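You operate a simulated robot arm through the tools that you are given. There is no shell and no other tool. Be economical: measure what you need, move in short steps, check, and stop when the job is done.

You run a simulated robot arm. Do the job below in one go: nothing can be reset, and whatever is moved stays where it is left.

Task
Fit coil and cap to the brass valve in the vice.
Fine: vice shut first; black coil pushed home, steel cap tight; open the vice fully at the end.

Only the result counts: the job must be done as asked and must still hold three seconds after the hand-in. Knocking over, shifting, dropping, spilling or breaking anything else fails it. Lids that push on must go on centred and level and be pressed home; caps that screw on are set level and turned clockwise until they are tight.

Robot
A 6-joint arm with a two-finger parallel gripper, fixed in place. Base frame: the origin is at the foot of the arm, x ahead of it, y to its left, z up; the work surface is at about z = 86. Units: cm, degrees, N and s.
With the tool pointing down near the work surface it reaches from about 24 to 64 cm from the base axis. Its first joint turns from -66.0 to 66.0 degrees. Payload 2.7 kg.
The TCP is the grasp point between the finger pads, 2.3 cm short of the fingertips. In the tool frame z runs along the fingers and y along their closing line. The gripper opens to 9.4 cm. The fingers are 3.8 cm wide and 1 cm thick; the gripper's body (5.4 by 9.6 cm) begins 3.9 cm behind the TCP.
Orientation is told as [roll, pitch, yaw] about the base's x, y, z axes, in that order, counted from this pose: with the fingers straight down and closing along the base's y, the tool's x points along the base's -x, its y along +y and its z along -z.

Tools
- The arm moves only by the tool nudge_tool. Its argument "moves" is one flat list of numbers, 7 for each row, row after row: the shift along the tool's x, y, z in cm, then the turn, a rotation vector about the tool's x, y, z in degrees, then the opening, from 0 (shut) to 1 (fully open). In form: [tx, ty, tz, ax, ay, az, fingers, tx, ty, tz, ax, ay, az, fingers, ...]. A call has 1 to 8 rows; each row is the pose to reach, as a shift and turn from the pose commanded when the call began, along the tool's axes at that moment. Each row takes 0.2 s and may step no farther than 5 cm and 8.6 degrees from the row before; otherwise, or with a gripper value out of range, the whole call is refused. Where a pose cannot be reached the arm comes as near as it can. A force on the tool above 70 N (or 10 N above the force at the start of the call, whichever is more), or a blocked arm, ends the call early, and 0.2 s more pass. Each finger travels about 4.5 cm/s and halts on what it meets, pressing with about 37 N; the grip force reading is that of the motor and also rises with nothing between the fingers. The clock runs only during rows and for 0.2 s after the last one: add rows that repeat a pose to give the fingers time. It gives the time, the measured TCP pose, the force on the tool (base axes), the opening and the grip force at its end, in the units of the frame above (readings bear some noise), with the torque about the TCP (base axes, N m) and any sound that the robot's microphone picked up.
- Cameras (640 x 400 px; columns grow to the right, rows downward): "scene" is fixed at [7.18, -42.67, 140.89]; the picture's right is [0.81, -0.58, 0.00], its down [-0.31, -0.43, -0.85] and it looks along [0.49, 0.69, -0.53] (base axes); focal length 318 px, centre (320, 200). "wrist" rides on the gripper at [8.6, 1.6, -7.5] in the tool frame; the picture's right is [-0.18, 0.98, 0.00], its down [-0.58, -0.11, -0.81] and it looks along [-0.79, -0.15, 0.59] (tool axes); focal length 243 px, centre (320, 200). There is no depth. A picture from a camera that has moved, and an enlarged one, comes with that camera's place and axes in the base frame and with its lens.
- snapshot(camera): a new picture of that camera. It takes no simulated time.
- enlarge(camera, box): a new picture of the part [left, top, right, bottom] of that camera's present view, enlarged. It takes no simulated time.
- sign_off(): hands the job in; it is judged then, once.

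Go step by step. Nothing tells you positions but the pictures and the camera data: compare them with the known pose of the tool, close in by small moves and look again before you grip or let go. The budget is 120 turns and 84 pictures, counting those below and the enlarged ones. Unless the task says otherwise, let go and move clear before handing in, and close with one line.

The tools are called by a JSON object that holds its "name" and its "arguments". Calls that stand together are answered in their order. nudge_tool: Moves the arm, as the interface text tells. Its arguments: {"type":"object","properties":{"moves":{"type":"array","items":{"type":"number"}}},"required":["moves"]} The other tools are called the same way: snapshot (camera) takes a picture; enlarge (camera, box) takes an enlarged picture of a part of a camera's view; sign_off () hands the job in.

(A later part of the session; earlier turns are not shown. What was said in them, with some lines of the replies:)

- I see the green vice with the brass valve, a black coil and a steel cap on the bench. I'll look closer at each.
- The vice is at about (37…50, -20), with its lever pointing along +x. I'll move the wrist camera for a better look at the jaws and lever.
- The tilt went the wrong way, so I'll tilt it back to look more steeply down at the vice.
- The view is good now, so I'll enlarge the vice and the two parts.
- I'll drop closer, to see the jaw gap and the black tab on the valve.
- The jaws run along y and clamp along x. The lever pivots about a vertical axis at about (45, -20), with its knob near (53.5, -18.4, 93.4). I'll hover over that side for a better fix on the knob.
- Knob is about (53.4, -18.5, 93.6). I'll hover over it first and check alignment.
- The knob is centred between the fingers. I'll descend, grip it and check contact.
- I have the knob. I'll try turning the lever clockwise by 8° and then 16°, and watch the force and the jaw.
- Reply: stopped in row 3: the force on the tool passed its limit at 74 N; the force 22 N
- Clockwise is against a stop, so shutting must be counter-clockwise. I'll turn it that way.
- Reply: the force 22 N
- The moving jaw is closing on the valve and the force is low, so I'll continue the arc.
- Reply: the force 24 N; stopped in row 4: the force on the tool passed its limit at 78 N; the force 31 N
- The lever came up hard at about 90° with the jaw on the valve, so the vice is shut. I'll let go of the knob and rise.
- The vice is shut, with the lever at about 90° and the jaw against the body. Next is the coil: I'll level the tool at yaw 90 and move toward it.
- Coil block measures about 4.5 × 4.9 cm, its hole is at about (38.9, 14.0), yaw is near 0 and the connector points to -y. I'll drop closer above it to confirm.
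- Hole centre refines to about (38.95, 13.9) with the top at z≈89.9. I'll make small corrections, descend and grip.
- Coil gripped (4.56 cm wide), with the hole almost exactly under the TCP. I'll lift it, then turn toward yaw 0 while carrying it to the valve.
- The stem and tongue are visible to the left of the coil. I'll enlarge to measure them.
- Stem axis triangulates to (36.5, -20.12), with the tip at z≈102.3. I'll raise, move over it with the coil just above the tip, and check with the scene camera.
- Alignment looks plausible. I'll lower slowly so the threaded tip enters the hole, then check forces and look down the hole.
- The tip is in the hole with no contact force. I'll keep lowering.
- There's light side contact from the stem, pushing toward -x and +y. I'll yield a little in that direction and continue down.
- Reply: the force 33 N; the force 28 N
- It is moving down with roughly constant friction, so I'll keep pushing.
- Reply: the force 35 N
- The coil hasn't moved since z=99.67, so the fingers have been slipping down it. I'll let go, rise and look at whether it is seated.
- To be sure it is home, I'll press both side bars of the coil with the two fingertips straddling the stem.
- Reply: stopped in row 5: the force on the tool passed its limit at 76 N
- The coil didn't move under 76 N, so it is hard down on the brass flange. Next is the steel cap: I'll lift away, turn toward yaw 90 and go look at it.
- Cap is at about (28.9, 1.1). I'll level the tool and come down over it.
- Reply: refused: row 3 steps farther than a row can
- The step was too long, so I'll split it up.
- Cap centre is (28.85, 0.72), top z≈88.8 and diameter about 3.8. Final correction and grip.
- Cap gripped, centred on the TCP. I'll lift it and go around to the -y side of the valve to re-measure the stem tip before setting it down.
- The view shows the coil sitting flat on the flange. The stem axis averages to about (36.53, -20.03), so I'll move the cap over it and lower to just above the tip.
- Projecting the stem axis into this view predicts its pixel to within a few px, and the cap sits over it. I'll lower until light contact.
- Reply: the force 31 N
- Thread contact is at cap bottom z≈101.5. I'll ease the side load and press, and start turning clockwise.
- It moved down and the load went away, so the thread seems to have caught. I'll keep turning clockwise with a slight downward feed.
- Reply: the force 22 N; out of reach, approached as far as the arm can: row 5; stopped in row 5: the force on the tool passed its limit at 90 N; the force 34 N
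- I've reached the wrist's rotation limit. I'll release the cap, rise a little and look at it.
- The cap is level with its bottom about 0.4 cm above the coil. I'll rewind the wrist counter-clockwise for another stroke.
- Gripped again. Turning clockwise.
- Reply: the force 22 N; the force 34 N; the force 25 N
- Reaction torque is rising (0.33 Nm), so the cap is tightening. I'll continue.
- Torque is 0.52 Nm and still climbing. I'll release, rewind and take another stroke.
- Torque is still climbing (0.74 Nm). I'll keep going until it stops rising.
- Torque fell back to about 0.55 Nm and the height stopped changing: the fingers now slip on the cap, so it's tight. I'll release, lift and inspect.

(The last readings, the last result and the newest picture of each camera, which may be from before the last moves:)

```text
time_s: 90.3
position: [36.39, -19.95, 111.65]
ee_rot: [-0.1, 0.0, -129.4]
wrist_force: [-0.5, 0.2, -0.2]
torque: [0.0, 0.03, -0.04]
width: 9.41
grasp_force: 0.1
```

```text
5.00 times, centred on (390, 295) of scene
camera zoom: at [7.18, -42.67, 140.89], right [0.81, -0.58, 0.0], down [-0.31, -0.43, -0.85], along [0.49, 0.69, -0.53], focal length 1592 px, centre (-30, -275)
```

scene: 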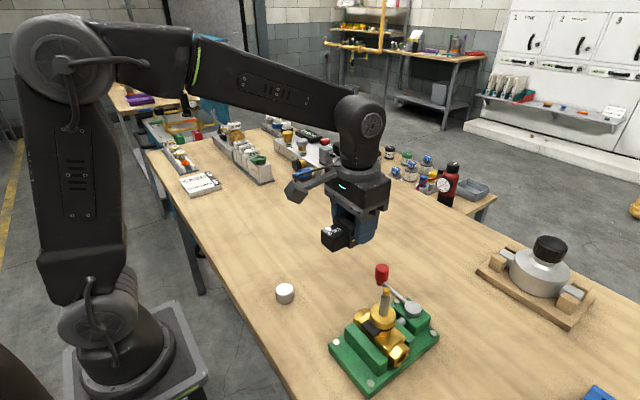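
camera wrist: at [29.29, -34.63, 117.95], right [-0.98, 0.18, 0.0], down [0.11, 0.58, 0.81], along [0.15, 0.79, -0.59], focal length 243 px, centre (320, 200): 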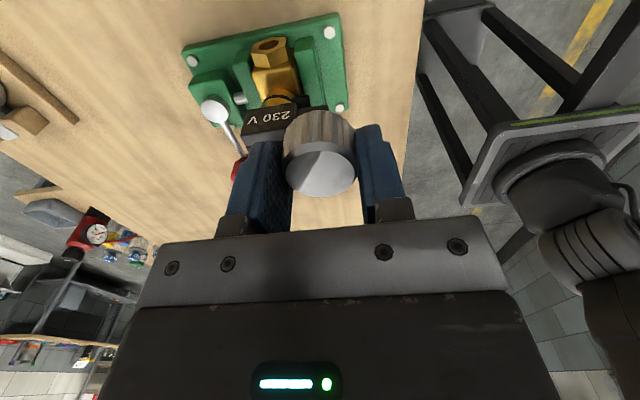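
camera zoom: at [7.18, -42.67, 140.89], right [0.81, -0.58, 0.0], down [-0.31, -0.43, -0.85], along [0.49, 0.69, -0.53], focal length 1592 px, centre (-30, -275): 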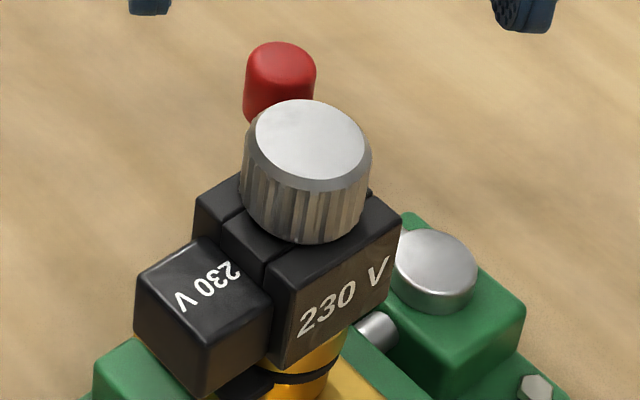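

The cap looks down on the coil. As a tightness test, I'll regrip and turn a bit more.

{"name": "nudge_tool", "arguments": {"moves": [0, 0, 4.2, 0, 0, 0, 1, 0, 0, 8.3, 0, 0, 0, 1, 0, 0, 8.3, 0, 0, 0, 0.4, 0, 0, 8.3, 0, 0, 0, 0, 0, 0, 8.3, 0, 0, 0, 0, 0, 0, 8.3, 0, 0, 0, 0, 0, 0, 8.3, 0, 0, 0, 0]}}

{"name": "nudge_tool", "arguments": {"moves": [0, 0, 0, 0, 0, 6, 0, 0, 0, 0, 0, 0, 12, 0]}}

{"name": "nudge_tool", "arguments": {"moves": [0, 0, 0, 0, 0, 6, 0, 0, 0, 0, 0, 0, 12, 0]}}

{"name": "nudge_tool", "arguments": {"moves": [0, 0, 0, 0, 0, 6, 0, 0, 0, 0, 0, 0, 12, 0]}}

```text
time_s: 91.9
position: [36.55, -19.96, 103.47]
ee_rot: [-0.1, -0.2, -129.6]
wrist_force: [8.1, -6.8, -2.7]
torque: [-0.03, -0.05, -0.06]
width: 3.66
grasp_force: 37.1
```

```text
time_s: 92.5
position: [36.46, -20.06, 103.44]
ee_rot: [0.1, -0.1, -141.5]
wrist_force: [5.6, -2.4, 5.6]
torque: [-0.02, 0.04, 0.69]
width: 3.65
grasp_force: 36.5
```

```text
time_s: 93.1
position: [36.55, -19.87, 103.37]
ee_rot: [-0.1, 0.0, -153.8]
wrist_force: [5.3, -5.8, 4.9]
torque: [0.08, 0.12, 0.33]
width: 3.65
grasp_force: 37.0
```

```text
time_s: 93.7
position: [36.49, -20.04, 103.23]
ee_rot: [0.1, -0.1, -165.7]
wrist_force: [2.9, -1.9, 2.7]
torque: [0.0, 0.01, 0.77]
width: 3.65
grasp_force: 37.0
```

Torque climbs to about 0.7 Nm within 12° and then slips, so the cap is tight. I'll release and go to the lever knob to open the vice.

{"name": "nudge_tool", "arguments": {"moves": [0, 0, 0, 0, 0, 0, 0.6, 0, 0, 0, 0, 0, 0, 1, 0, 0, 0, 0, 0, 0, 1, 0, 0, -4, 0, 0, 0, 1, 0, 0, -8, 0, 0, -8, 1, 3.4, -2.1, -9, 0, 0, -16, 1, 6.8, -4.2, -9, 0, 0, -24, 1, 10.1, -6.2, -9, 0, 0, -32, 1]}}

{"name": "nudge_tool", "arguments": {"moves": [0, 0, 0, 0, 0, -8, 1, 0, 0, 0, 0, 0, -16, 1, 0, 0, 0, 0, 0, -24, 1, 0, 0, 2, 0, 0, -32, 1, 0, 0, 4, 0, 0, -40, 1, 0, 0, 6, 0, 0, -46, 1, 0, 0, 8, 0, 0, -46, 1]}}

{"name": "snapshot", "arguments": {"camera": "wrist"}}

{"name": "snapshot", "arguments": {"camera": "scene"}}

```text
time_s: 95.5
position: [44.71, -11.36, 112.41]
ee_rot: [0.0, -0.1, -133.5]
wrist_force: [1.3, 0.9, 0.9]
torque: [0.0, -0.01, -0.01]
width: 9.4
grasp_force: 0.1
```

```text
time_s: 97.1
position: [44.77, -11.43, 104.49]
ee_rot: [0.0, 0.0, -87.5]
wrist_force: [0.3, -0.5, -0.2]
torque: [0.02, -0.02, 0.01]
width: 9.42
grasp_force: 0.1
```

```text
12 pictures are left
camera wrist: at [45.94, -2.74, 112.04], right [0.99, -0.14, 0.0], down [-0.08, -0.58, 0.81], along [-0.11, -0.8, -0.59], focal length 243 px, centre (320, 200)
```

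wrist: 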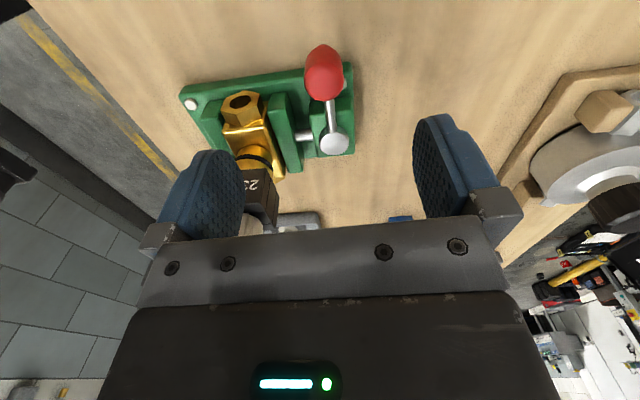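

```text
11 pictures are left
```

scene: 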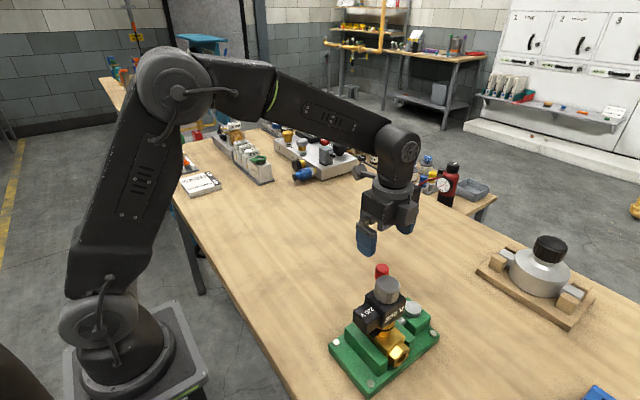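

Knob is at about (44.9, -11.8). I'll narrow the fingers to clear the valve nut, descend and grip.

{"name": "nudge_tool", "arguments": {"moves": [-0.4, 0.13, 0, 0, 0, 0, 0.55, -0.4, 0.13, 3.5, 0, 0, 0, 0.55, -0.4, 0.13, 7, 0, 0, 0, 0.55, -0.4, 0.13, 10.8, 0, 0, 0, 0.55, -0.4, 0.13, 10.8, 0, 0, 0, 0, -0.4, 0.13, 10.8, 0, 0, 0, 0, -0.4, 0.13, 10.8, 0, 0, 0, 0]}}

```text
time_s: 98.7
position: [45.07, -11.69, 93.41]
ee_rot: [0.0, -0.2, -87.6]
wrist_force: [12.3, 0.0, -6.7]
torque: [-0.22, 0.39, 0.12]
width: 2.77
grasp_force: 44.7
```

Gripped. Now swinging the lever clockwise along its arc.

{"name": "nudge_tool", "arguments": {"moves": [-0.08, 1.18, 0, 0, 0, 8, 0, -0.33, 2.34, 0, 0, 0, 16, 0, -0.73, 3.46, 0, 0, 0, 24, 0, -1.29, 4.5, 0, 0, 0, 32, 0, -1.99, 5.46, 0, 0, 0, 40, 0]}}

```text
time_s: 99.9
position: [50.34, -13.7, 93.21]
ee_rot: [-0.2, -0.2, -127.8]
wrist_force: [-0.8, 1.8, -17.8]
torque: [0.21, -1.16, -0.1]
width: 2.8
grasp_force: 45.0
```

{"name": "nudge_tool", "arguments": {"moves": [-0.13, 1.16, 0.1, 0, 0, 8, 0, -0.42, 2.29, 0.1, 0, 0, 16, 0, -0.87, 3.37, 0.1, 0, 0, 24, 0, -1.46, 4.36, 0.1, 0, 0, 32, 0, -2.18, 5.28, 0.1, 0, 0, 40, 0, -2.71, 5.8, 0.1, 0, 0, 43, 0]}}

{"name": "enlarge", "arguments": {"camera": "scene", "box": [320, 250, 460, 390]}}

```text
time_s: 101.3
position: [53.2, -18.57, 93.44]
ee_rot: [-0.5, -0.5, -170.3]
wrist_force: [-16.8, 42.0, -9.8]
torque: [-1.16, -0.28, 0.38]
width: 2.79
grasp_force: 45.1
```

```text
2.86 times, centred on (390, 320) of scene
camera zoom: at [7.16, -42.56, 140.92], right [0.81, -0.58, 0.0], down [-0.31, -0.43, -0.85], along [0.49, 0.69, -0.53], focal length 910 px, centre (120, -143)
```

zoom: 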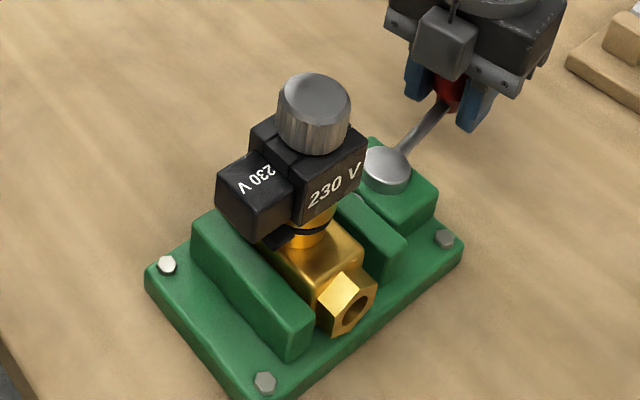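

The lever is back at its open stop with 42 N of resistance, and the jaw has backed off. I'll release and move clear.

{"name": "nudge_tool", "arguments": {"moves": [0, 0, 0, 0, 0, 0, 0.5, 0, 0, 0, 0, 0, 0, 0.6, 0, 0, 0, 0, 0, 0, 0.6, 0, 0, -4, 0, 0, 0, 0.6, 0, 0, -8.5, 0, 0, 0, 0.6, 0, 0, -13, 0, 0, 0, 0.6, 0, 0, -17, 0, 0, 0, 0.6]}}

{"name": "enlarge", "arguments": {"camera": "scene", "box": [320, 250, 460, 390]}}

```text
time_s: 102.9
position: [53.32, -19.31, 110.51]
ee_rot: [0.1, 0.0, -170.7]
wrist_force: [0.8, 0.3, 0.2]
torque: [0.02, -0.02, -0.01]
width: 5.63
grasp_force: 0.0
```

```text
2.86 times, centred on (390, 320) of scene
camera zoom: at [7.18, -42.67, 140.89], right [0.81, -0.58, 0.0], down [-0.31, -0.43, -0.85], along [0.49, 0.69, -0.53], focal length 910 px, centre (120, -143)
```

zoom: 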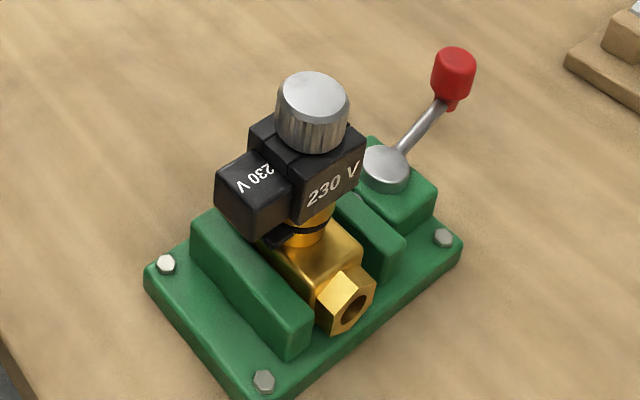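

The lever is back exactly at its starting open position, the coil and cap are on straight, and the arm is clear. I'm handing in.

{"name": "sign_off", "arguments": {}}

```text
The job is handed in.
```

I shut the vice, pushed the black coil home on the brass valve, screwed the steel cap tight and opened the vice fully again. I took the coil's connector as meant to sit over the black tab, since nothing in the task said which way it should face.
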